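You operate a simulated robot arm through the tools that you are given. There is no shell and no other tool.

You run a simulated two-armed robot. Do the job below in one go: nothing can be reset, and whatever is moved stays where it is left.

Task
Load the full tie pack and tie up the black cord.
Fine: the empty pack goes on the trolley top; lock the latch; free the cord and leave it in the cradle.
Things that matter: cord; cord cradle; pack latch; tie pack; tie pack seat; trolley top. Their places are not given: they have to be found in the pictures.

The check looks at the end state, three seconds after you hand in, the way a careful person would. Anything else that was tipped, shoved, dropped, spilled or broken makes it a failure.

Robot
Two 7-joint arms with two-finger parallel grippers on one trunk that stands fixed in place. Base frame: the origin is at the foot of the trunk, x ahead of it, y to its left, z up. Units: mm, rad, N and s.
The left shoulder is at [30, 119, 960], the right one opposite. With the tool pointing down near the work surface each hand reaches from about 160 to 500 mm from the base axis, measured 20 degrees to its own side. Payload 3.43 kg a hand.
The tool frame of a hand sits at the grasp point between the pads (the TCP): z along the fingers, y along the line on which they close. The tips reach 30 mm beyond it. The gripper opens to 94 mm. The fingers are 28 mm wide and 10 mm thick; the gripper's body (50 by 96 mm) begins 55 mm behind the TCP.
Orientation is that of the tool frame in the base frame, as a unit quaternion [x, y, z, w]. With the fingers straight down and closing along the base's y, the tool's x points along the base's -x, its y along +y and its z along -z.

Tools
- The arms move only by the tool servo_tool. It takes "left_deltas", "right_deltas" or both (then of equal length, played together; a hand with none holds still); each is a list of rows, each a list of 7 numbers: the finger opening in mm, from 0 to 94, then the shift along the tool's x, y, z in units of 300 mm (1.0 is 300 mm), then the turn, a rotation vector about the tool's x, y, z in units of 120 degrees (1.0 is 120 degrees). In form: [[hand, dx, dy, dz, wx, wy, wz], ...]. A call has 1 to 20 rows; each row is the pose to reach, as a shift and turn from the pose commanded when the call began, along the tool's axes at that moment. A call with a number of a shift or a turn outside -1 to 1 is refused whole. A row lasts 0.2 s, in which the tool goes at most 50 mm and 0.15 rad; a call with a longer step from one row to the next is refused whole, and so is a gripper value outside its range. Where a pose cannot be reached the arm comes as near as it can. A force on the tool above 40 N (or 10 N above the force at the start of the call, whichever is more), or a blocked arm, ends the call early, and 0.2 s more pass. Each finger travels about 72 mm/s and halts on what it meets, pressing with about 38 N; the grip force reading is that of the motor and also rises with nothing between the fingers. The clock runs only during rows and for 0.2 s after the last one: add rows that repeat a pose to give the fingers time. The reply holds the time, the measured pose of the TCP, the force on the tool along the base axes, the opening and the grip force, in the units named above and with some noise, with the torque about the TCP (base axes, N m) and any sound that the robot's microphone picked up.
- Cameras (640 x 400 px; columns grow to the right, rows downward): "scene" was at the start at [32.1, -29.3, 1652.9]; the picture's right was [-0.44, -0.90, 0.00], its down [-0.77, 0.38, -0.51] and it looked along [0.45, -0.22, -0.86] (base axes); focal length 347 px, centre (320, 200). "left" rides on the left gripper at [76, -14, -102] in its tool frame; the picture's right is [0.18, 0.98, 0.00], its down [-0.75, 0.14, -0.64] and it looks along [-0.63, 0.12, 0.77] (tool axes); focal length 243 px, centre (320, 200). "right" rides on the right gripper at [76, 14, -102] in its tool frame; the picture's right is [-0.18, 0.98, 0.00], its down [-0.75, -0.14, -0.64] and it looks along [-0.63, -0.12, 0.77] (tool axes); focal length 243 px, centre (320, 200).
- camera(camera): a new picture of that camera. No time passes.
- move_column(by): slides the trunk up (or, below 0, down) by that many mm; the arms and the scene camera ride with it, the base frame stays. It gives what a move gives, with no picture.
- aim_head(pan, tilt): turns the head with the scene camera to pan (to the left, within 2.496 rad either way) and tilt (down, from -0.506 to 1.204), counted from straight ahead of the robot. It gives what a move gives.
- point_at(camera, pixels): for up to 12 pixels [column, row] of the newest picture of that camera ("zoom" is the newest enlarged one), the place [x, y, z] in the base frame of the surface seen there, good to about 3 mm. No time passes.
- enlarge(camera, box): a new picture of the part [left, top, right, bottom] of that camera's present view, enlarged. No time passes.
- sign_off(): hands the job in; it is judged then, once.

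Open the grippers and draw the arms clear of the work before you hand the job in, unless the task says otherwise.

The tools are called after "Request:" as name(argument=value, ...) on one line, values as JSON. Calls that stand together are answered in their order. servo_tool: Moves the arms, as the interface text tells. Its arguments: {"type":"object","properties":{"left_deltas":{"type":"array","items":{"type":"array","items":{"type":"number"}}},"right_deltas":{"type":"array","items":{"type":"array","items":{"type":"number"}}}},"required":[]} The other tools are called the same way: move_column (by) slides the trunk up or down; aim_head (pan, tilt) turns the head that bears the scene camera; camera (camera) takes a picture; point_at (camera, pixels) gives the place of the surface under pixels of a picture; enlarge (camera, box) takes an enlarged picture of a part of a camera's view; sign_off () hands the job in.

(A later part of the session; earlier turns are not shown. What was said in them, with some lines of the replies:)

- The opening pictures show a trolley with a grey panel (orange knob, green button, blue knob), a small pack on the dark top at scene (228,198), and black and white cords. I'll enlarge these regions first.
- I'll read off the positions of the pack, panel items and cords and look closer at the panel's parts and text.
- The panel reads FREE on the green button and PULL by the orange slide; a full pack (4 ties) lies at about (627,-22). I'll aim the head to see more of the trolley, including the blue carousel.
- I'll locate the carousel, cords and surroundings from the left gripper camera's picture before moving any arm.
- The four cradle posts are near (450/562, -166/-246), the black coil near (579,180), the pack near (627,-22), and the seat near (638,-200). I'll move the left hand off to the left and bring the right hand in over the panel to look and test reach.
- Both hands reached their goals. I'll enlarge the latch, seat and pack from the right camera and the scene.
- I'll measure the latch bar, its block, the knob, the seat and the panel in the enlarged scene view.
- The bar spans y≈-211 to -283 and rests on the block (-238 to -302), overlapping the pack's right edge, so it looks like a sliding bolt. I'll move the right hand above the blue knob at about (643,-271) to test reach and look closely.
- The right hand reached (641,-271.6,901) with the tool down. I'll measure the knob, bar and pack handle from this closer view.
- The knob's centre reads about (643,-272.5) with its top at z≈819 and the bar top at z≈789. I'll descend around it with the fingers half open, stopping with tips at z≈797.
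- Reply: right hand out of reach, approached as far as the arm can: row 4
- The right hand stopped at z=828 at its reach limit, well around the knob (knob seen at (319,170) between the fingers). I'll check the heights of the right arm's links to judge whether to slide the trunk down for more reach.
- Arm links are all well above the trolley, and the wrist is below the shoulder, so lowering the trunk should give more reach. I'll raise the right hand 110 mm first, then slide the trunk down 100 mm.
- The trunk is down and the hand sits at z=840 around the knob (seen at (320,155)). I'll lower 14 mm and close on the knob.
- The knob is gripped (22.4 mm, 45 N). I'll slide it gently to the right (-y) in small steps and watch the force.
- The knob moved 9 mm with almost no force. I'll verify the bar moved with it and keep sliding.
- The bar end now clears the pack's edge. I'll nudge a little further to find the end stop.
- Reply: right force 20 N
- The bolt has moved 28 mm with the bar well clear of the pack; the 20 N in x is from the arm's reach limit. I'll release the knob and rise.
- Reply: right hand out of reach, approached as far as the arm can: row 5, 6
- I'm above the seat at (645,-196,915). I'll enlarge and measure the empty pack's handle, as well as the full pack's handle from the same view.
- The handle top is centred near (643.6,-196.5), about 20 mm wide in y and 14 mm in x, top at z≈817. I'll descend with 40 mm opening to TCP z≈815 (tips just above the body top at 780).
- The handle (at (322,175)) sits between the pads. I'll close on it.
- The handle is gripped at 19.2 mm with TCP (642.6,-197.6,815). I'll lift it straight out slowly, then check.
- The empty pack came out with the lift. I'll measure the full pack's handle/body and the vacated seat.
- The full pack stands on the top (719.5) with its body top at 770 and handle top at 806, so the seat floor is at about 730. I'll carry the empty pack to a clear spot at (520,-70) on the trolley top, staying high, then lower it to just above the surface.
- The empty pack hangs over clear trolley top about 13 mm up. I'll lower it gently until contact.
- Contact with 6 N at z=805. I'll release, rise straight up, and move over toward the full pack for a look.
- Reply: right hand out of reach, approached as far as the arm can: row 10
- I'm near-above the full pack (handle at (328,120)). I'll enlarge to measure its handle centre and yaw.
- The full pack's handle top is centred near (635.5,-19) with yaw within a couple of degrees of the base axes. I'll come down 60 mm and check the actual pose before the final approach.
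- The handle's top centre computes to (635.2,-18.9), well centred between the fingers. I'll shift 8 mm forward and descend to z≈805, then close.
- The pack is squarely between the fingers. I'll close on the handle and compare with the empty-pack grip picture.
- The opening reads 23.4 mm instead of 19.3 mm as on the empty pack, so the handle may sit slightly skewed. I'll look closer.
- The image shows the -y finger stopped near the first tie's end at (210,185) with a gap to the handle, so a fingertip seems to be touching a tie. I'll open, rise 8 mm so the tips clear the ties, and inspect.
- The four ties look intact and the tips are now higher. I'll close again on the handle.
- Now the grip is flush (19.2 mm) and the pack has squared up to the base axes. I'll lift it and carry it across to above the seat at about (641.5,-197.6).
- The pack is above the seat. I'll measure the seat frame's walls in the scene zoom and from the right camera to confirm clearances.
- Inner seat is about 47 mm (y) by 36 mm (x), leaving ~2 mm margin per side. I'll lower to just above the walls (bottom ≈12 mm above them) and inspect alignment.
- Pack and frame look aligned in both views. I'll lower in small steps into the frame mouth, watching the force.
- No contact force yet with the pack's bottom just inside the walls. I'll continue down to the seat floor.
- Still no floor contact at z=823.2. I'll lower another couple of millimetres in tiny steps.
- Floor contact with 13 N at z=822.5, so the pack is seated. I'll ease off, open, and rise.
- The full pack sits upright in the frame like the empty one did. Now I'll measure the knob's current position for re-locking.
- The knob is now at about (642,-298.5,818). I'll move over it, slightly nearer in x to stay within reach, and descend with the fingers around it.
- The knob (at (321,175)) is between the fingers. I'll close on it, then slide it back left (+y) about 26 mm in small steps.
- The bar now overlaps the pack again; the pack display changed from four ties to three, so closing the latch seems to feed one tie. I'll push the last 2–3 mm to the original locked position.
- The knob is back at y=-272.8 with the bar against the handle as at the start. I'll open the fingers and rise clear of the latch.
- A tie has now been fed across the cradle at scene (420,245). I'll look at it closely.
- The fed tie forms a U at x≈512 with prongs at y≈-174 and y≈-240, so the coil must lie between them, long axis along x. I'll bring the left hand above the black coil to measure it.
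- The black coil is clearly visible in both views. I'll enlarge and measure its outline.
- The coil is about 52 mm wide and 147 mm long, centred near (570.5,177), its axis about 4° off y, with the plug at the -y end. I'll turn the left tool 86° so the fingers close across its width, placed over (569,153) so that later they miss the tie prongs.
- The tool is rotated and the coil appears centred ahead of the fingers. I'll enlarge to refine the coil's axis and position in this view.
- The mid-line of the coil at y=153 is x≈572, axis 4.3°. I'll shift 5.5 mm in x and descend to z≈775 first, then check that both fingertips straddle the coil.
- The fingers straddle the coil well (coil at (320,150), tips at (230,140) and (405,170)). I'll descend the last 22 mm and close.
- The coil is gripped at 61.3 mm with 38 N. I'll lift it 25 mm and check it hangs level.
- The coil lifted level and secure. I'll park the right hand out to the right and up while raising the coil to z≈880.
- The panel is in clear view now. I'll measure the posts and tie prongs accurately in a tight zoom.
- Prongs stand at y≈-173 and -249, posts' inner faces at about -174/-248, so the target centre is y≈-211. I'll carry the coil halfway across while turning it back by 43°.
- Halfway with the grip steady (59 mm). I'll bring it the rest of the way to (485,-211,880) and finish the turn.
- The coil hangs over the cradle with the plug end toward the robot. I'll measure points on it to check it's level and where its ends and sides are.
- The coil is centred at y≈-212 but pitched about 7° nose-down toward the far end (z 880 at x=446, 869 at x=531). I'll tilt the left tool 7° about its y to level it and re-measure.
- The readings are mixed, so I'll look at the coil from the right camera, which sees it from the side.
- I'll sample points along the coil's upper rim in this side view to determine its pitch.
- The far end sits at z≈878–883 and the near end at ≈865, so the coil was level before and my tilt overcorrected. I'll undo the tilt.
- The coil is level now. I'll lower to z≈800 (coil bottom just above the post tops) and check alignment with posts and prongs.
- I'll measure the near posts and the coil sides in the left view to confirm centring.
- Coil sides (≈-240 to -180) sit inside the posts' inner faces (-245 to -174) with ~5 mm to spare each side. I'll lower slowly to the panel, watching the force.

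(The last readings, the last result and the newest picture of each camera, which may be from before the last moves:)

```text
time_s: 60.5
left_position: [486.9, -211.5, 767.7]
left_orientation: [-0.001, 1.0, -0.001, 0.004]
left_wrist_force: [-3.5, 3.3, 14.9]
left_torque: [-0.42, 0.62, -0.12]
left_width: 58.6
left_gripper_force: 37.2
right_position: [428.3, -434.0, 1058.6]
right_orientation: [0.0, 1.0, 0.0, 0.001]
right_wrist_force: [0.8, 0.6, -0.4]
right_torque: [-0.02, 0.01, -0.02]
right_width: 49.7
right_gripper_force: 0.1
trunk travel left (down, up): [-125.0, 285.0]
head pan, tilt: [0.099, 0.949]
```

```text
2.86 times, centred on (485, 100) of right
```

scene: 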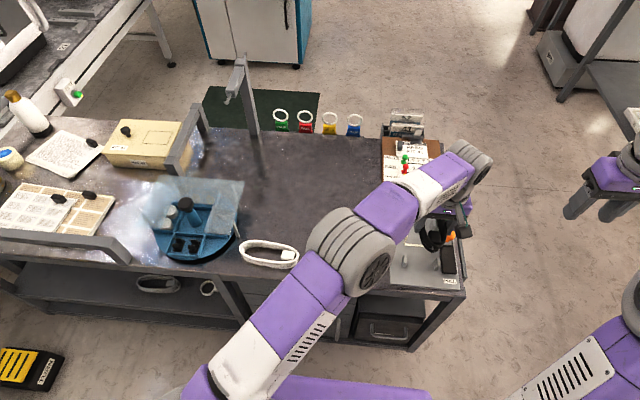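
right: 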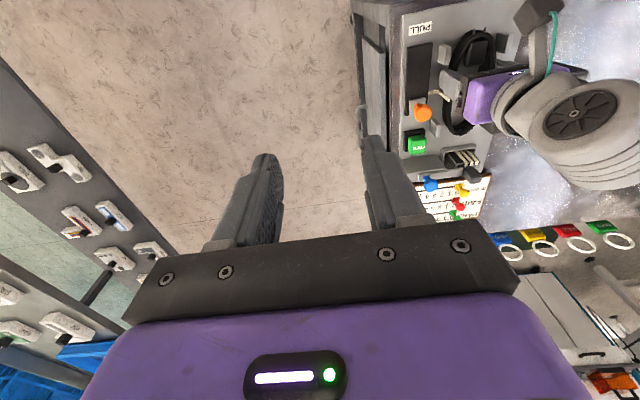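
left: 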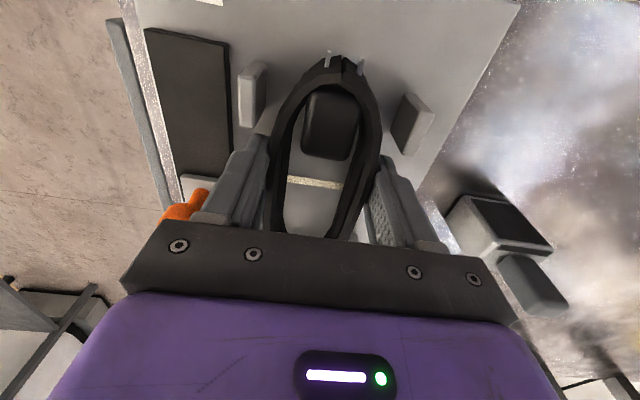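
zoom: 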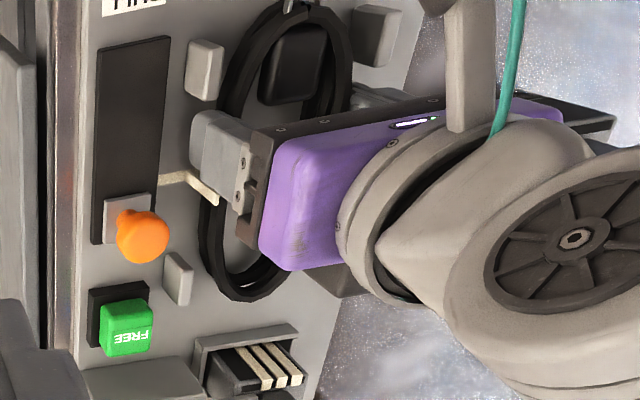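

Contact (15 N) at z=767.7 near the coil's near end on the panel, so it's essentially down. I'll open to 72 mm (keeping clear of the orange track) and see it settle.

Request:
servo_tool(left_deltas=[[56, 0, 0, -0.002, 0, 0, 0], [62, 0, 0, -0.002, 0, 0, 0], [68, 0, 0, -0.002, 0, 0, 0], [72, 0, 0, -0.002, 0, 0, 0], [72, 0, 0, -0.002, 0, 0, 0], [72, 0, 0, -0.002, 0, 0, 0]])

Request:
camera(camera="left")

Request:
camera(camera="right")

Request:
enlarge(camera="right", box=[400, 30, 570, 170])

```text
time_s: 61.9
left_position: [486.7, -210.9, 766.4]
left_orientation: [0.0, 1.0, 0.001, 0.002]
left_wrist_force: [-0.8, 0.5, 0.3]
left_torque: [0.01, -0.01, 0.01]
left_width: 71.9
left_gripper_force: 0.1
right_position: [430.5, -436.7, 1058.1]
right_orientation: [0.0, 1.0, 0.0, 0.001]
right_wrist_force: [-1.0, -0.5, 0.3]
right_torque: [0.0, 0.0, -0.02]
right_width: 50.1
right_gripper_force: 0.1
trunk travel left (down, up): [-125.0, 285.0]
head pan, tilt: [0.099, 0.949]
```

```text
taken
```

left: 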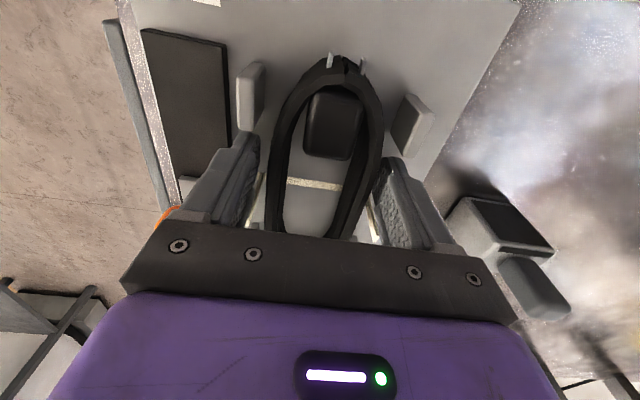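

```text
taken
```

right: 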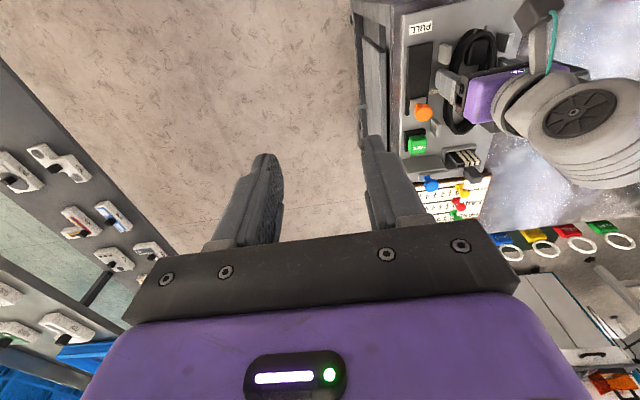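

```text
2.86 times, centred on (485, 100) of right
```

zoom: 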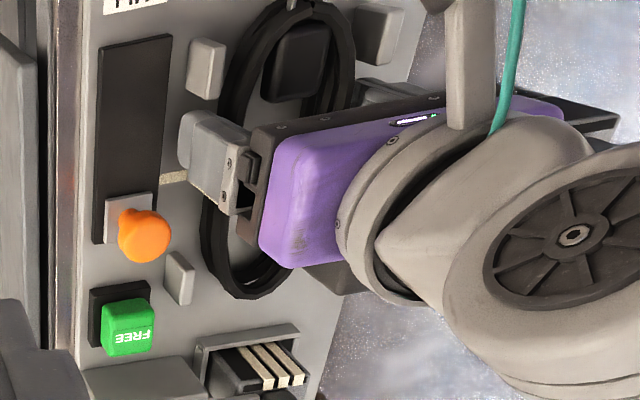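

The coil has settled in the cradle with both fingers free. I'll raise the left hand straight up.

Request:
servo_tool(left_deltas=[[72, 0, 0, -0.03, 0, 0, 0], [72, 0, 0, -0.1, 0, 0, 0], [72, 0, 0, -0.2, 0, 0, 0], [72, 0, 0, -0.33, 0, 0, 0], [72, 0, 0, -0.45, 0, 0, 0]])

Request:
camera(camera="left")

Request:
enlarge(camera="scene", box=[380, 185, 470, 295])

```text
time_s: 63.1
left_position: [485.3, -212.4, 901.9]
left_orientation: [0.001, 1.0, 0.0, 0.001]
left_wrist_force: [-0.2, 0.1, 0.3]
left_torque: [-0.02, 0.02, 0.02]
left_width: 71.9
left_gripper_force: 0.0
right_position: [429.9, -435.9, 1058.6]
right_orientation: [0.0, 1.0, 0.0, 0.001]
right_wrist_force: [-0.1, -0.1, -0.3]
right_torque: [0.02, 0.01, -0.01]
right_width: 50.0
right_gripper_force: 0.1
trunk travel left (down, up): [-125.0, 285.0]
head pan, tilt: [0.099, 0.949]
```

```text
taken
```

left: 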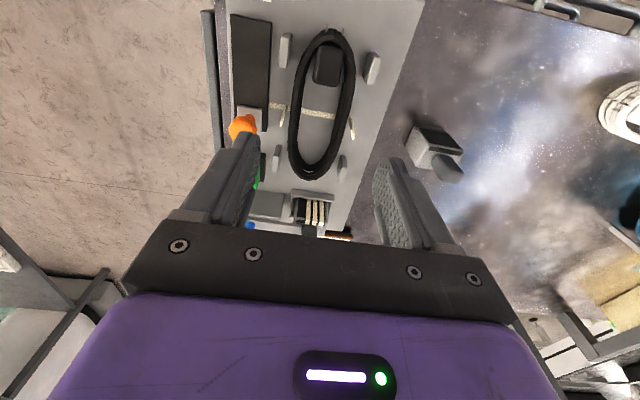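

```text
3.64 times, centred on (425, 240) of scene
```

zoom: 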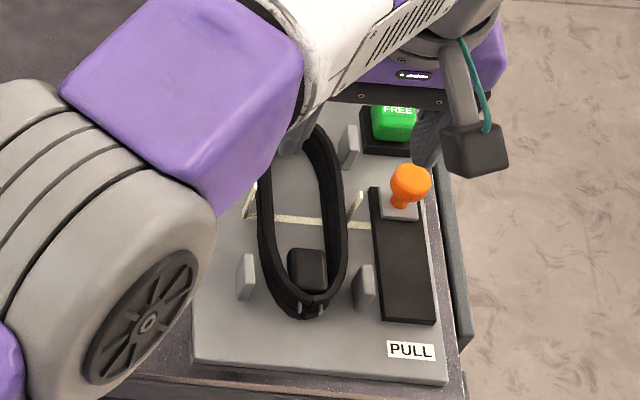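

The coil lies between the posts and inside the tie prongs as intended. I'll retract the left arm to the left side in two moves.

Request:
servo_tool(left_deltas=[[72, 0.02, 0.08, -0.04, 0, 0, 0], [72, 0.05, 0.2, -0.1, 0, 0, 0], [72, 0.08, 0.33, -0.16, 0, 0, 0], [72, 0.11, 0.46, -0.2, 0, 0, 0], [72, 0.14, 0.59, -0.24, 0, 0, 0], [72, 0.17, 0.72, -0.28, 0, 0, 0], [72, 0.2, 0.85, -0.3, 0, 0, 0]])

Request:
servo_tool(left_deltas=[[72, 0.05, 0.1, -0.02, 0, 0, 0], [72, 0.1, 0.22, -0.04, 0, 0, 0], [72, 0.15, 0.34, -0.05, 0, 0, 0]])

Request:
camera(camera="scene")

Request:
enlarge(camera="scene", box=[380, 185, 470, 295])

```text
time_s: 64.7
left_position: [425.0, 46.5, 992.5]
left_orientation: [0.001, 1.0, 0.001, 0.001]
left_wrist_force: [0.8, 0.1, 0.3]
left_torque: [-0.02, 0.02, 0.03]
left_width: 72.2
left_gripper_force: 0.0
right_position: [429.6, -434.4, 1058.3]
right_orientation: [0.0, 1.0, 0.0, 0.001]
right_wrist_force: [1.3, 1.5, 0.1]
right_torque: [-0.01, 0.01, 0.0]
right_width: 49.8
right_gripper_force: 0.1
trunk travel left (down, up): [-125.0, 285.0]
head pan, tilt: [0.099, 0.949]
```

```text
time_s: 65.5
left_position: [378.8, 147.9, 1007.1]
left_orientation: [0.0, 1.0, 0.0, 0.003]
left_wrist_force: [-0.5, 0.1, -0.5]
left_torque: [0.01, 0.02, -0.01]
left_width: 72.1
left_gripper_force: 0.2
right_position: [428.6, -434.4, 1058.5]
right_orientation: [0.001, 1.0, 0.0, 0.001]
right_wrist_force: [0.3, -0.4, -0.2]
right_torque: [0.0, 0.0, -0.01]
right_width: 49.7
right_gripper_force: 0.0
trunk travel left (down, up): [-125.0, 285.0]
head pan, tilt: [0.099, 0.949]
```

```text
taken
```

scene: 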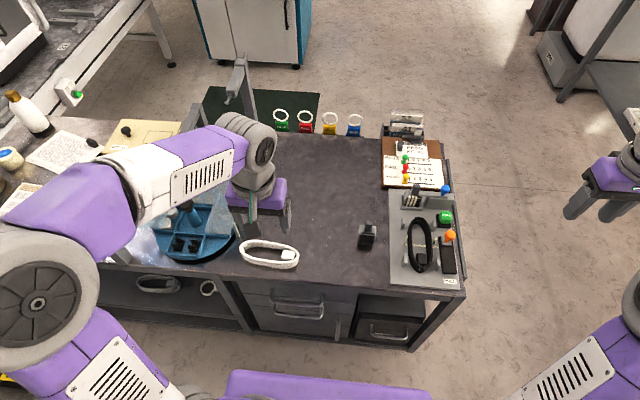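

```text
3.64 times, centred on (425, 240) of scene
```

zoom: 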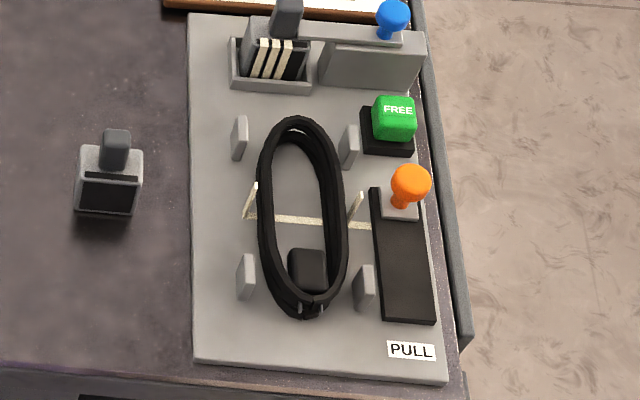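

The cord sits in the cradle within the tie's U. Now I'll measure the orange knob and its track.

Request:
enlarge(camera="scene", box=[420, 220, 470, 285])

Request:
point_at(camera="zoom", pixels=[[340, 90], [325, 70], [360, 90], [345, 60], [300, 135], [330, 150], [300, 320], [370, 325], [265, 150], [390, 320], [340, 80], [230, 120]])

```text
6.15 times, centred on (445, 252) of scene
```

zoom: 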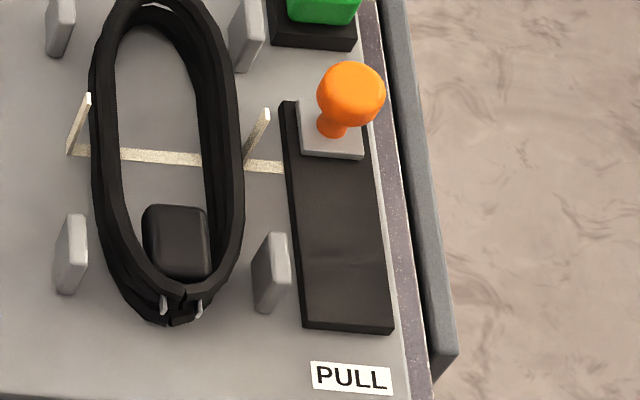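

```text
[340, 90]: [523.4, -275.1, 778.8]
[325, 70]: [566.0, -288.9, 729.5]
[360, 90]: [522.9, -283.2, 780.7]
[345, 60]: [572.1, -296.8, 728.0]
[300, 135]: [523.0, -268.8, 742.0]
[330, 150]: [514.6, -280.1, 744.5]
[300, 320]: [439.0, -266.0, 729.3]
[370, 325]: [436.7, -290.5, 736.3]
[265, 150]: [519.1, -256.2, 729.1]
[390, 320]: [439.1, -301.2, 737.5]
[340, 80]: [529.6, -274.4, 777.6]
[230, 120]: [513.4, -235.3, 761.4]
```

The knob is near (528,-279) with its top at z≈785, close to the prong and posts in y, so I'll approach with the right fingers closing along x. I'll move the right hand above it while turning 90°.

Request:
servo_tool(right_deltas=[[50, -0.03, 0.047, 0.04, 0, 0, -0.068], [50, -0.06, 0.094, 0.08, 0, 0, -0.136], [50, -0.092, 0.142, 0.13, 0, 0, -0.204], [50, -0.122, 0.189, 0.18, 0, 0, -0.272], [50, -0.153, 0.236, 0.23, 0, 0, -0.34], [50, -0.184, 0.284, 0.28, 0, 0, -0.408], [50, -0.214, 0.331, 0.33, 0, 0, -0.476], [50, -0.245, 0.378, 0.38, 0, 0, -0.544], [50, -0.276, 0.425, 0.43, 0, 0, -0.612], [50, -0.306, 0.473, 0.48, 0, 0, -0.68], [50, -0.337, 0.52, 0.527, 0, 0, -0.75]])

Request:
camera(camera="right")

Request:
camera(camera="scene")

```text
time_s: 67.9
left_position: [379.5, 145.8, 1006.1]
left_orientation: [0.0, 1.0, 0.0, 0.002]
left_wrist_force: [0.6, 1.0, 0.3]
left_torque: [0.04, -0.01, 0.03]
left_width: 72.1
left_gripper_force: 0.0
right_position: [532.3, -279.2, 898.2]
right_orientation: [0.708, -0.706, 0.001, -0.001]
right_wrist_force: [0.2, 0.4, 0.2]
right_torque: [0.01, 0.0, -0.03]
right_width: 50.1
right_gripper_force: 0.0
trunk travel left (down, up): [-125.0, 285.0]
head pan, tilt: [0.099, 0.949]
```

```text
taken
```

right: 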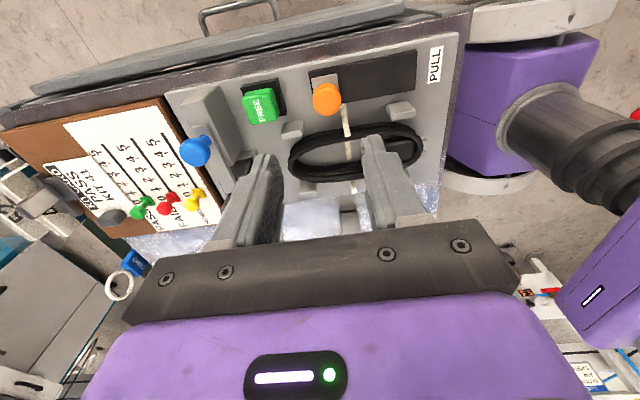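

```text
taken
```

scene: 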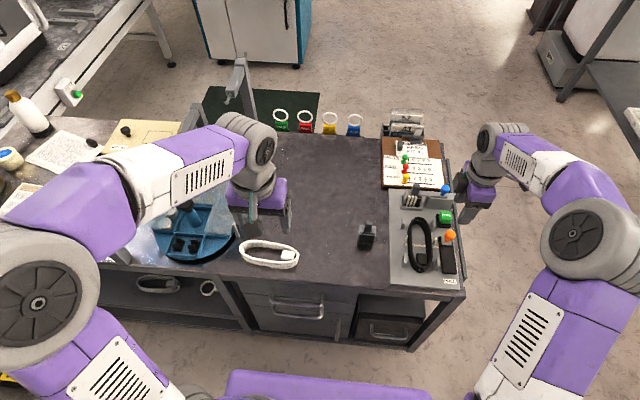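

The right hand is above the knob with fingers closing along x; the knob is seen at (327,98). I'll measure it.

Request:
enlarge(camera="right", box=[220, 40, 440, 200])

Request:
point_at(camera="right", pixels=[[327, 98], [327, 90], [315, 98], [339, 98], [327, 110], [335, 80], [345, 84], [400, 70], [262, 105], [262, 95], [345, 120], [290, 130]])

```text
2.50 times, centred on (330, 120) of right
```

zoom: 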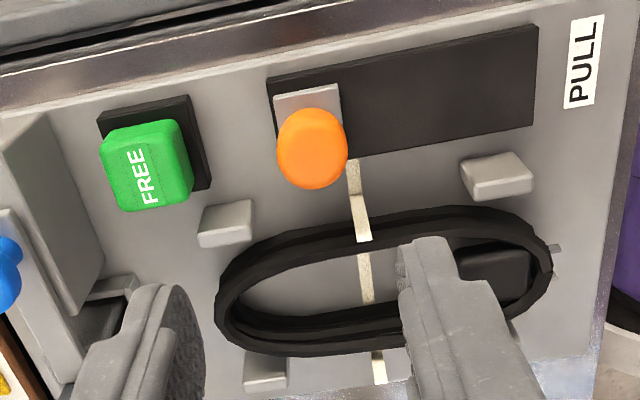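

```text
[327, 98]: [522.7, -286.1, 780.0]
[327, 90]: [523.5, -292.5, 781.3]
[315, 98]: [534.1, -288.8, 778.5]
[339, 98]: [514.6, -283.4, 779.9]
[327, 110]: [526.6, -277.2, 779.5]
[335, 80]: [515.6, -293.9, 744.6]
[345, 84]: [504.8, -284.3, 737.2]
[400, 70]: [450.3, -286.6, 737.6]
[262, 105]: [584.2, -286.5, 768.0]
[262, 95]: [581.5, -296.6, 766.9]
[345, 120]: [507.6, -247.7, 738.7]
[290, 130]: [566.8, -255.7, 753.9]
```

The knob is centred about (524.5,-283), top z≈781; FREE is at (583,-285), top z≈768. I'll descend with a 40 mm opening around the knob.

Request:
servo_tool(right_deltas=[[40, 0.0127, 0.026, 0.1, 0, 0, 0], [40, 0.0127, 0.026, 0.2, 0, 0, 0], [40, 0.0127, 0.026, 0.28, 0, 0, 0], [40, 0.0127, 0.026, 0.34, 0, 0, 0], [40, 0.0127, 0.026, 0.377, 0, 0, 0], [40, 0.0127, 0.026, 0.377, 0, 0, 0]])

Request:
camera(camera="right")

Request:
enlarge(camera="scene", box=[400, 190, 480, 280])

```text
time_s: 69.3
left_position: [379.0, 146.7, 1007.3]
left_orientation: [0.0, 1.0, 0.0, 0.002]
left_wrist_force: [0.2, 0.3, -0.9]
left_torque: [0.01, 0.04, 0.01]
left_width: 72.4
left_gripper_force: 0.0
right_position: [524.4, -283.3, 786.3]
right_orientation: [-0.707, 0.707, 0.0, 0.0]
right_wrist_force: [0.3, -0.4, -0.2]
right_torque: [0.03, 0.0, 0.01]
right_width: 40.4
right_gripper_force: 0.1
trunk travel left (down, up): [-125.0, 285.0]
head pan, tilt: [0.099, 0.949]
```

```text
taken
```

right: 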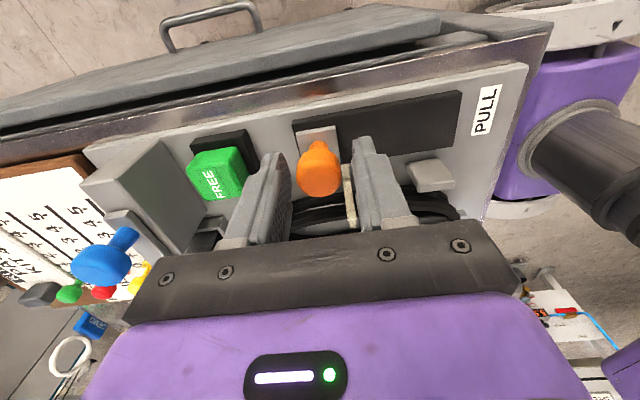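

```text
4.44 times, centred on (440, 235) of scene
```

zoom: 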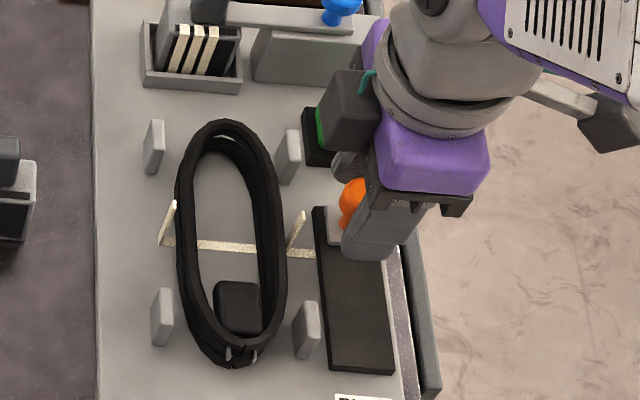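

The knob at (319,168) is between the fingers. I'll close on it.

Request:
servo_tool(right_deltas=[[20, 0, 0, 0, 0, 0, 0], [0, 0, 0, 0, 0, 0, 0], [0, 0, 0, 0, 0, 0, 0]])

```text
time_s: 70.1
left_position: [379.2, 146.0, 1006.3]
left_orientation: [0.0, 1.0, 0.0, 0.001]
left_wrist_force: [0.2, -0.7, -0.1]
left_torque: [0.01, -0.01, 0.01]
left_width: 71.9
left_gripper_force: 0.0
right_position: [524.4, -283.1, 785.6]
right_orientation: [-0.707, 0.708, 0.0, 0.0]
right_wrist_force: [0.9, -0.5, -1.9]
right_torque: [-0.04, -0.01, -0.01]
right_width: 24.7
right_gripper_force: 45.2
trunk travel left (down, up): [-125.0, 285.0]
head pan, tilt: [0.099, 0.949]
```

The knob is gripped (24.7 mm). I'll pull toward the robot (-x) in small steps and check what happens.

Request:
servo_tool(right_deltas=[[0, 0, 0.015, 0, 0, 0, 0], [0, 0, 0.03, 0, 0, 0, 0], [0, 0, 0.045, 0, 0, 0, 0], [0, 0, 0.06, 0, 0, 0, 0]])

Request:
enlarge(camera="scene", box=[390, 200, 470, 290])

```text
time_s: 71.1
left_position: [378.4, 146.9, 1007.5]
left_orientation: [-0.001, 1.0, -0.001, 0.002]
left_wrist_force: [-0.6, 0.0, -0.1]
left_torque: [0.01, 0.04, 0.01]
left_width: 72.3
left_gripper_force: 0.1
right_position: [507.0, -284.0, 785.1]
right_orientation: [-0.707, 0.708, 0.001, 0.0]
right_wrist_force: [1.4, 0.4, -4.4]
right_torque: [-0.21, -0.05, 0.05]
right_width: 24.5
right_gripper_force: 44.8
trunk travel left (down, up): [-125.0, 285.0]
head pan, tilt: [0.099, 0.949]
```

```text
4.44 times, centred on (430, 245) of scene
```

zoom: 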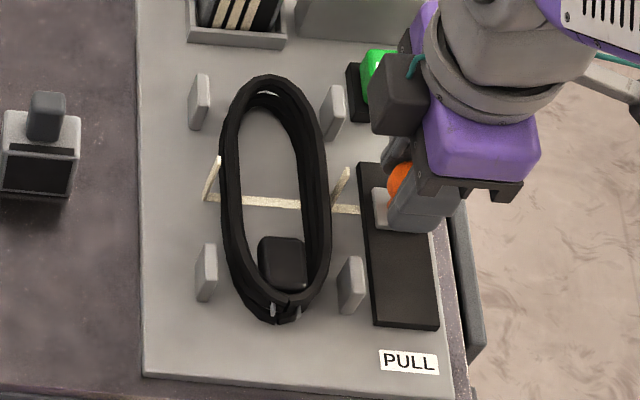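

The slide moves freely (17 mm, ~1 N). I'll keep pulling toward the end of the track.

Request:
servo_tool(right_deltas=[[0, 0, 0.02, 0, 0, 0, 0], [0, 0, 0.04, 0, 0, 0, 0], [0, 0, 0.06, 0, 0, 0, 0], [0, 0, 0.08, 0, 0, 0, 0], [0, 0, 0.1, 0, 0, 0, 0], [0, 0, 0.12, 0, 0, 0, 0]])

Request:
enlarge(camera="scene", box=[390, 200, 470, 290])

```text
time_s: 72.5
left_position: [379.4, 146.7, 1007.2]
left_orientation: [0.0, 1.0, 0.0, 0.001]
left_wrist_force: [-0.1, 0.0, 0.0]
left_torque: [0.01, 0.01, -0.01]
left_width: 71.9
left_gripper_force: 0.0
right_position: [469.9, -284.1, 785.8]
right_orientation: [0.707, -0.707, 0.0, 0.0]
right_wrist_force: [2.4, 4.5, -3.2]
right_torque: [0.23, -0.11, 0.1]
right_width: 24.9
right_gripper_force: 45.0
trunk travel left (down, up): [-125.0, 285.0]
head pan, tilt: [0.099, 0.949]
```

```text
4.44 times, centred on (430, 245) of scene
```

zoom: 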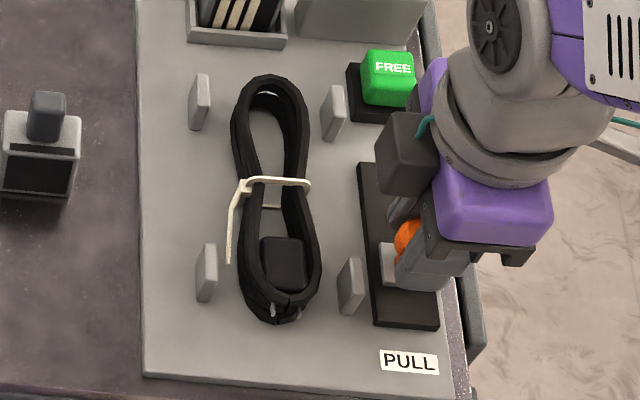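

The tie has wrapped around the cord and is cinching it. I'll pull on gently to the end of the travel.

Request:
servo_tool(right_deltas=[[0, 0, 0.015, 0, 0, 0, 0], [0, 0, 0.03, 0, 0, 0, 0], [0, 0, 0.045, 0, 0, 0, 0], [0, 0, 0.06, 0, 0, 0, 0]])

Request:
enlarge(camera="scene", box=[390, 200, 470, 290])

```text
time_s: 73.4
left_position: [380.6, 146.5, 1006.9]
left_orientation: [0.0, 1.0, 0.001, 0.001]
left_wrist_force: [-0.3, 0.3, 0.4]
left_torque: [-0.02, 0.03, -0.01]
left_width: 71.8
left_gripper_force: 0.1
right_position: [464.1, -284.2, 785.6]
right_orientation: [0.708, -0.706, 0.008, -0.01]
right_wrist_force: [16.1, -0.5, -21.2]
right_torque: [-0.35, -0.46, 0.03]
right_width: 24.6
right_gripper_force: 44.9
trunk travel left (down, up): [-125.0, 285.0]
head pan, tilt: [0.099, 0.949]
stopped in row 4 (right hand): the force on the tool passed its limit at 43 N (the readings are from after the stop); the commanded pose is now the measured one
```

```text
4.44 times, centred on (430, 245) of scene
```

zoom: 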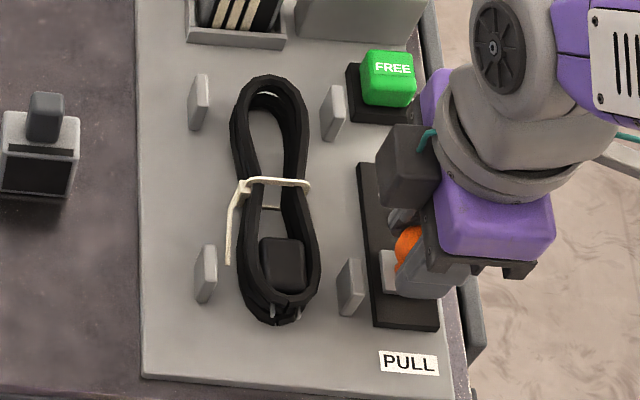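

The slide hit its end stop at x≈464 (60 mm travel, 43 N), with the cord cinched. I'll open the fingers and rise off the knob.

Request:
servo_tool(right_deltas=[[24, 0, 0, 0, 0, 0, 0], [34, 0, 0, 0, 0, 0, 0], [42, 0, 0, 0, 0, 0, 0], [42, 0, 0, 0, 0, 0, 0], [42, 0, 0, -0.06, 0, 0, 0], [42, 0, 0, -0.16, 0, 0, 0], [42, 0, 0, -0.28, 0, 0, 0]])

Request:
camera(camera="right")

Request:
enlarge(camera="scene", box=[380, 185, 470, 295])

```text
time_s: 75.0
left_position: [378.5, 146.7, 1006.8]
left_orientation: [0.0, 1.0, -0.001, 0.002]
left_wrist_force: [-0.7, -0.3, 0.1]
left_torque: [0.01, 0.01, -0.02]
left_width: 72.1
left_gripper_force: 0.1
right_position: [458.3, -283.8, 872.2]
right_orientation: [0.708, -0.706, 0.006, -0.007]
right_wrist_force: [-0.1, -0.1, -0.4]
right_torque: [-0.03, -0.03, -0.01]
right_width: 42.0
right_gripper_force: 0.0
trunk travel left (down, up): [-125.0, 285.0]
head pan, tilt: [0.099, 0.949]
```

```text
taken
```

right: 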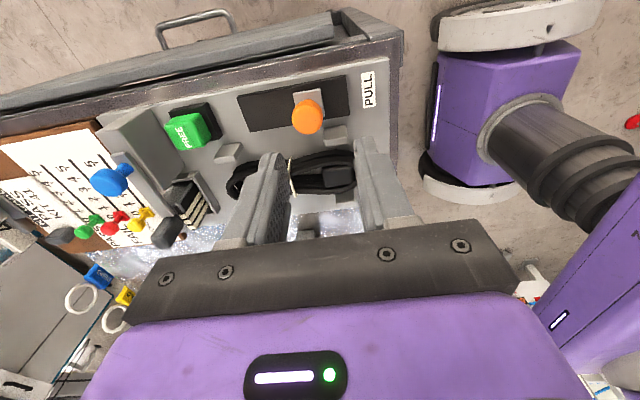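

```text
3.64 times, centred on (425, 240) of scene
```

zoom: 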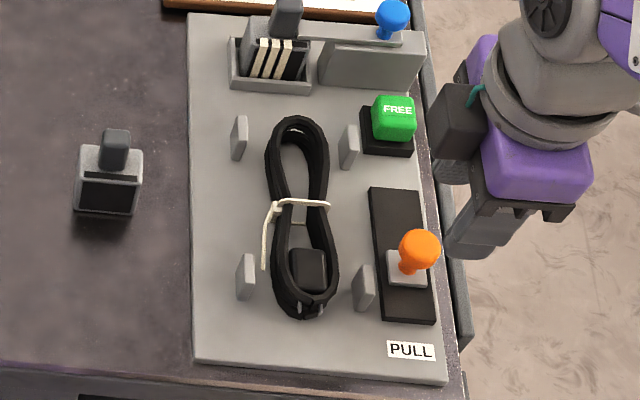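

The slide stays at the near end, and the tie is around the cord. Next I'll press FREE; I'll measure it in this view and move the closed fingers above it.

Request:
point_at(camera="right", pixels=[[186, 128], [175, 122], [200, 120], [180, 140], [195, 135], [190, 118]])

Request:
servo_tool(right_deltas=[[20, 0, -0.1, -0.02, 0, 0, 0], [0, 0, -0.2, -0.02, 0, 0, 0], [0, 0, -0.3, -0.02, 0, 0, 0], [0, 0, -0.415, -0.02, 0, 0, 0], [0, 0, -0.415, -0.02, 0, 0, 0]])

Request:
camera(camera="right")

Request:
enlarge(camera="scene", box=[380, 185, 470, 295])

```text
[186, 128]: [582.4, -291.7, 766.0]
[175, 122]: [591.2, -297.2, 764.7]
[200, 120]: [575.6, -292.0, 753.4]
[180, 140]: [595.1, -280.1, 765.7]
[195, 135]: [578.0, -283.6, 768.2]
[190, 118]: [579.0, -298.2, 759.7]
```

```text
time_s: 76.2
left_position: [379.4, 146.0, 1007.7]
left_orientation: [0.0, 1.0, 0.001, 0.003]
left_wrist_force: [0.4, 0.9, 0.5]
left_torque: [-0.03, 0.01, 0.0]
left_width: 71.9
left_gripper_force: 0.0
right_position: [584.4, -283.4, 878.3]
right_orientation: [0.708, -0.706, 0.007, -0.006]
right_wrist_force: [0.9, -0.1, -0.1]
right_torque: [0.01, -0.02, 0.0]
right_width: 0.1
right_gripper_force: 33.1
trunk travel left (down, up): [-125.0, 285.0]
head pan, tilt: [0.099, 0.949]
```

```text
taken
```

right: 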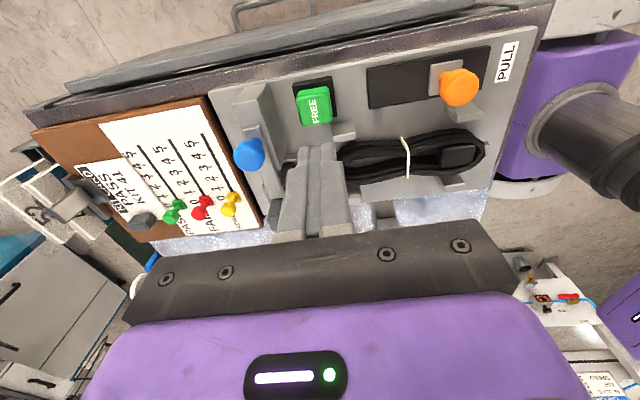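

```text
3.64 times, centred on (425, 240) of scene
```

zoom: 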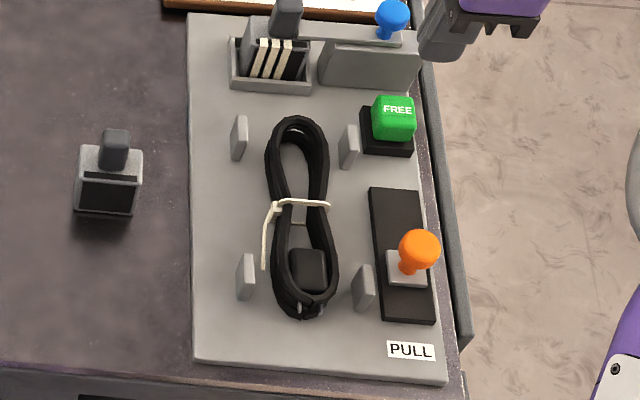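

The closed fingers are over the button (FREE at (316,106)). I'll pin its centre before pressing.

Request:
enlarge(camera="right", box=[280, 65, 360, 135])

Request:
point_at(camera="right", pixels=[[315, 106], [302, 106], [328, 106], [315, 96], [315, 117], [305, 115], [326, 98]])

```text
5.71 times, centred on (320, 100) of right
```

zoom: 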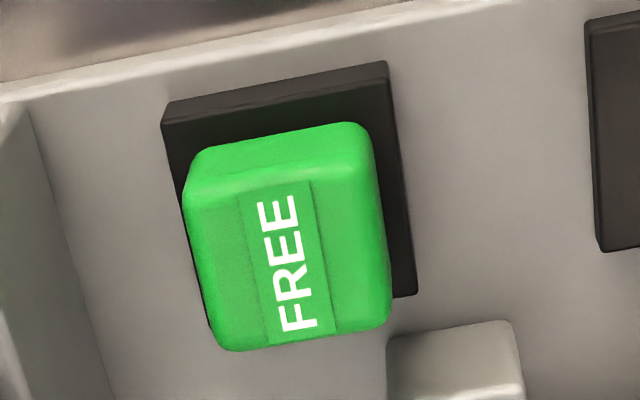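

```text
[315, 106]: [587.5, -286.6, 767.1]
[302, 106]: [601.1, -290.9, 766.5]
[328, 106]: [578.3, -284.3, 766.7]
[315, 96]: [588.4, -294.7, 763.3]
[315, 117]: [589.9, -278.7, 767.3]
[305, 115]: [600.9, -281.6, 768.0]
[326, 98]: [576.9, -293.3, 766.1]
```

The button's centre is about (587,-284.5), top z≈767. I'll lower the closed tips to just above it, then press down in 2 mm steps.

Request:
servo_tool(right_deltas=[[0, 0.003, -0.008, 0.1, 0, 0, 0], [0, 0.003, -0.008, 0.2, 0, 0, 0], [0, 0.003, -0.008, 0.255, 0, 0, 0], [0, 0.003, -0.008, 0.265, 0, 0, 0], [0, 0.003, -0.008, 0.272, 0, 0, 0], [0, 0.003, -0.008, 0.279, 0, 0, 0]])

Request:
enlarge(camera="scene", box=[390, 185, 470, 275])

Request:
camera(camera="right")

```text
time_s: 77.6
left_position: [379.3, 147.2, 1006.5]
left_orientation: [0.0, 1.0, -0.001, 0.001]
left_wrist_force: [0.1, 0.8, -0.3]
left_torque: [0.02, -0.01, 0.0]
left_width: 72.3
left_gripper_force: 0.1
right_position: [588.3, -284.2, 797.0]
right_orientation: [0.708, -0.706, 0.007, -0.006]
right_wrist_force: [0.3, 0.1, -0.6]
right_torque: [-0.01, 0.03, 0.01]
right_width: 0.2
right_gripper_force: 33.5
trunk travel left (down, up): [-125.0, 285.0]
head pan, tilt: [0.099, 0.949]
```

```text
4.44 times, centred on (430, 230) of scene
```

zoom: 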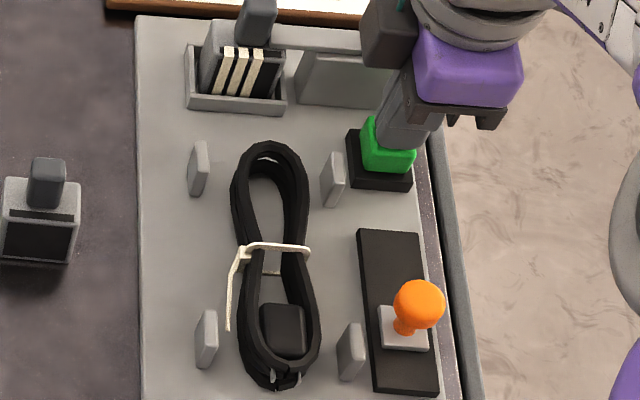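

```text
taken
```

right: 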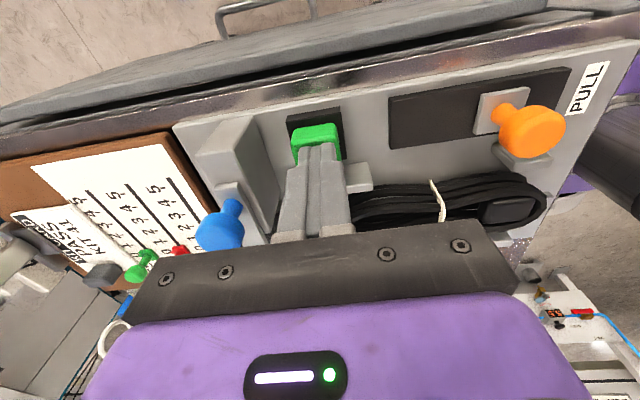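

The tips are just at the button top with no force yet. I'll press down in small steps.

Request:
servo_tool(right_deltas=[[0, 0, 0, 0.006, 0, 0, 0], [0, 0, 0, 0.012, 0, 0, 0], [0, 0, 0, 0.018, 0, 0, 0], [0, 0, 0, 0.024, 0, 0, 0]])

Request:
enlarge(camera="scene", box=[390, 185, 470, 275])

```text
time_s: 78.6
left_position: [376.7, 147.3, 1006.5]
left_orientation: [0.001, 1.0, 0.0, 0.003]
left_wrist_force: [0.4, 0.3, 1.4]
left_torque: [0.01, -0.01, -0.01]
left_width: 72.0
left_gripper_force: 0.1
right_position: [588.2, -283.9, 790.4]
right_orientation: [0.708, -0.707, 0.007, -0.008]
right_wrist_force: [-0.3, -0.2, 3.5]
right_torque: [0.0, 0.06, -0.03]
right_width: 0.0
right_gripper_force: 33.0
trunk travel left (down, up): [-125.0, 285.0]
head pan, tilt: [0.099, 0.949]
heard: click
```

```text
4.44 times, centred on (430, 230) of scene
```

zoom: 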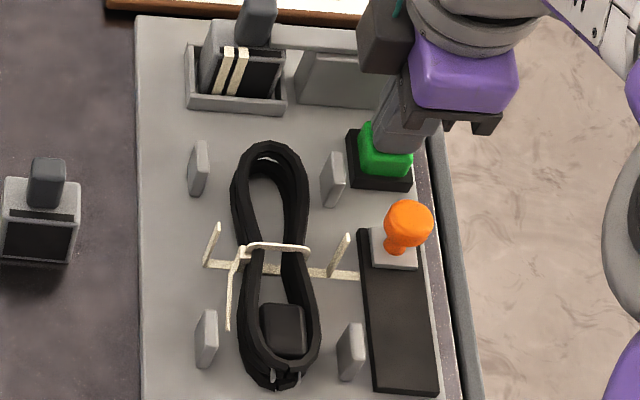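

A click was heard: the slide returned, a new tie was fed (pack shows two), and the tied cord is free in the cradle. I'll lift off the button and check.

Request:
servo_tool(right_deltas=[[0, 0, 0, -0.03, 0, 0, 0], [0, 0, 0, -0.1, 0, 0, 0], [0, 0, 0, -0.2, 0, 0, 0], [0, 0, 0, -0.33, 0, 0, 0], [0, 0, 0, -0.45, 0, 0, 0]])

Request:
camera(camera="right")

Request:
enlarge(camera="scene", box=[380, 185, 470, 295])

```text
time_s: 79.8
left_position: [379.2, 145.7, 1005.9]
left_orientation: [0.0, 1.0, 0.0, 0.003]
left_wrist_force: [-0.1, 0.1, 1.1]
left_torque: [0.02, 0.0, -0.02]
left_width: 72.0
left_gripper_force: 0.1
right_position: [588.0, -283.8, 925.3]
right_orientation: [0.708, -0.706, 0.007, -0.007]
right_wrist_force: [-0.6, -0.6, 0.2]
right_torque: [-0.01, -0.01, 0.0]
right_width: 0.1
right_gripper_force: 33.1
trunk travel left (down, up): [-125.0, 285.0]
head pan, tilt: [0.099, 0.949]
```

```text
taken
```

right: 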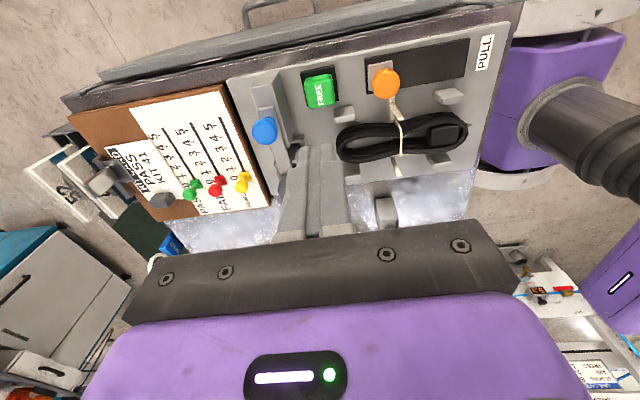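

```text
3.64 times, centred on (425, 240) of scene
```

zoom: 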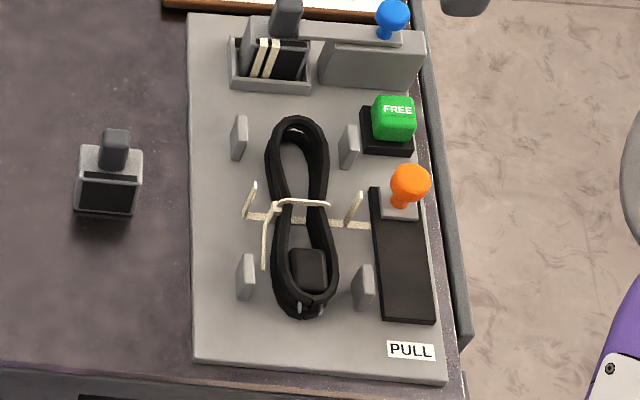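

The tie is round the cord, the slide is back, the latch bar abuts the handle, and the empty pack stands on the top. I'll withdraw both arms and open the grippers.

Request:
servo_tool(left_deltas=[[80, 0.03, 0.04, -0.05, 0, 0, 0], [90, 0.06, 0.08, -0.1, 0, 0, 0], [94, 0.09, 0.12, -0.15, 0, 0, 0], [94, 0.12, 0.16, -0.2, 0, 0, 0], [94, 0.15, 0.2, -0.25, 0, 0, 0], [94, 0.17, 0.24, -0.3, 0, 0, 0], [94, 0.17, 0.25, -0.32, 0, 0, 0], [94, 0.17, 0.25, -0.32, 0, 0, 0]], right_deltas=[[0, 0.04, 0.03, -0.06, 0, 0, 0], [20, 0.11, 0.1, -0.13, 0, 0, 0], [40, 0.19, 0.18, -0.2, 0, 0, 0], [60, 0.27, 0.26, -0.26, 0, 0, 0], [80, 0.35, 0.35, -0.32, 0, 0, 0], [94, 0.43, 0.44, -0.38, 0, 0, 0], [94, 0.503, 0.527, -0.433, 0, 0, 0], [94, 0.503, 0.527, -0.433, 0, 0, 0]])

Request:
camera(camera="scene")

Request:
enlarge(camera="scene", box=[380, 180, 460, 240])

Request:
enlarge(camera="scene", box=[380, 210, 460, 285])

```text
time_s: 81.6
left_position: [326.6, 221.8, 1103.1]
left_orientation: [0.0, 1.0, 0.0, 0.001]
left_wrist_force: [-0.4, -0.1, 0.7]
left_torque: [0.04, -0.02, -0.03]
left_width: 94.1
left_gripper_force: 0.0
right_position: [426.1, -434.4, 1054.5]
right_orientation: [0.708, -0.706, 0.007, -0.006]
right_wrist_force: [0.9, 0.2, -0.3]
right_torque: [0.02, 0.01, -0.02]
right_width: 93.8
right_gripper_force: 0.0
trunk travel left (down, up): [-125.0, 285.0]
head pan, tilt: [0.099, 0.949]
```

```text
taken
```

scene: 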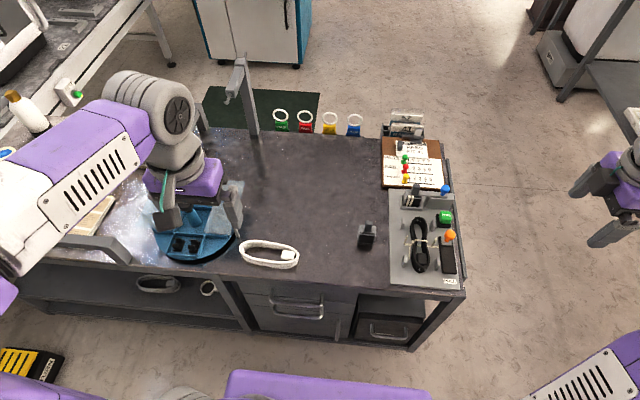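

```text
6.67 times, centred on (420, 210) of scene
```

zoom: 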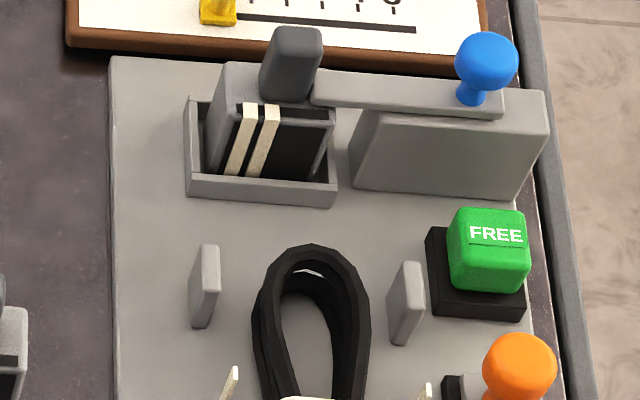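

```text
5.33 times, centred on (420, 248) of scene
```

zoom: 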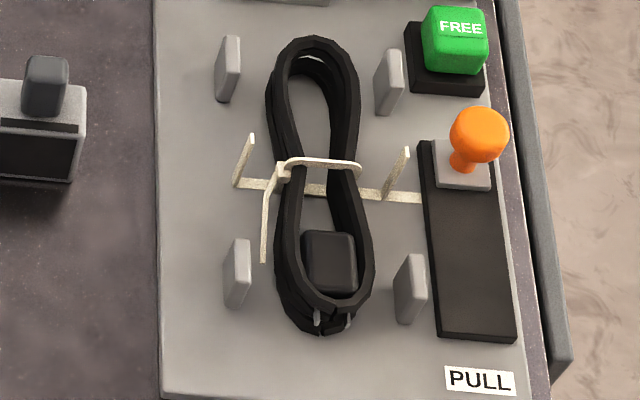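

Final pictures show the full pack latched in its seat, the black cord tied and free in the cradle, and the empty pack standing on the trolley top. Nothing else has moved and both arms are clear with grippers open, so I'm handing in.

Request:
sign_off()

```text
The job is handed in.
```

The black cord is tied and lying free in the cradle, and the full tie pack is in its seat with the latch locked. The empty pack stands upright on the trolley top. I've handed the job in; no verdict has come back yet.

- **Latch and packs:** I slid the bolt open, lifted the empty pack out and set it on clear trolley top. I then seated the full pack and slid the bolt back to where it started. Locking it fed one tie into the cradle.
- **First grip on the full pack:** a fingertip pressed against one of its ties, so I opened, raised the hand and gripped again. All four ties looked intact afterwards.
- **Tying:** the left arm laid the coil between the posts and inside the fed tie, and the right arm pulled the orange slide to its end stop, which closed the tie round the cord.
- **Freeing:** pressing FREE gave a click. The slide returned, the cord was released, and the machine fed a fresh tie under the cord. The pack now shows two ties of the original four.

In the last picture nothing else looked tipped or shoved. Both grippers are open and both arms are clear of the work.
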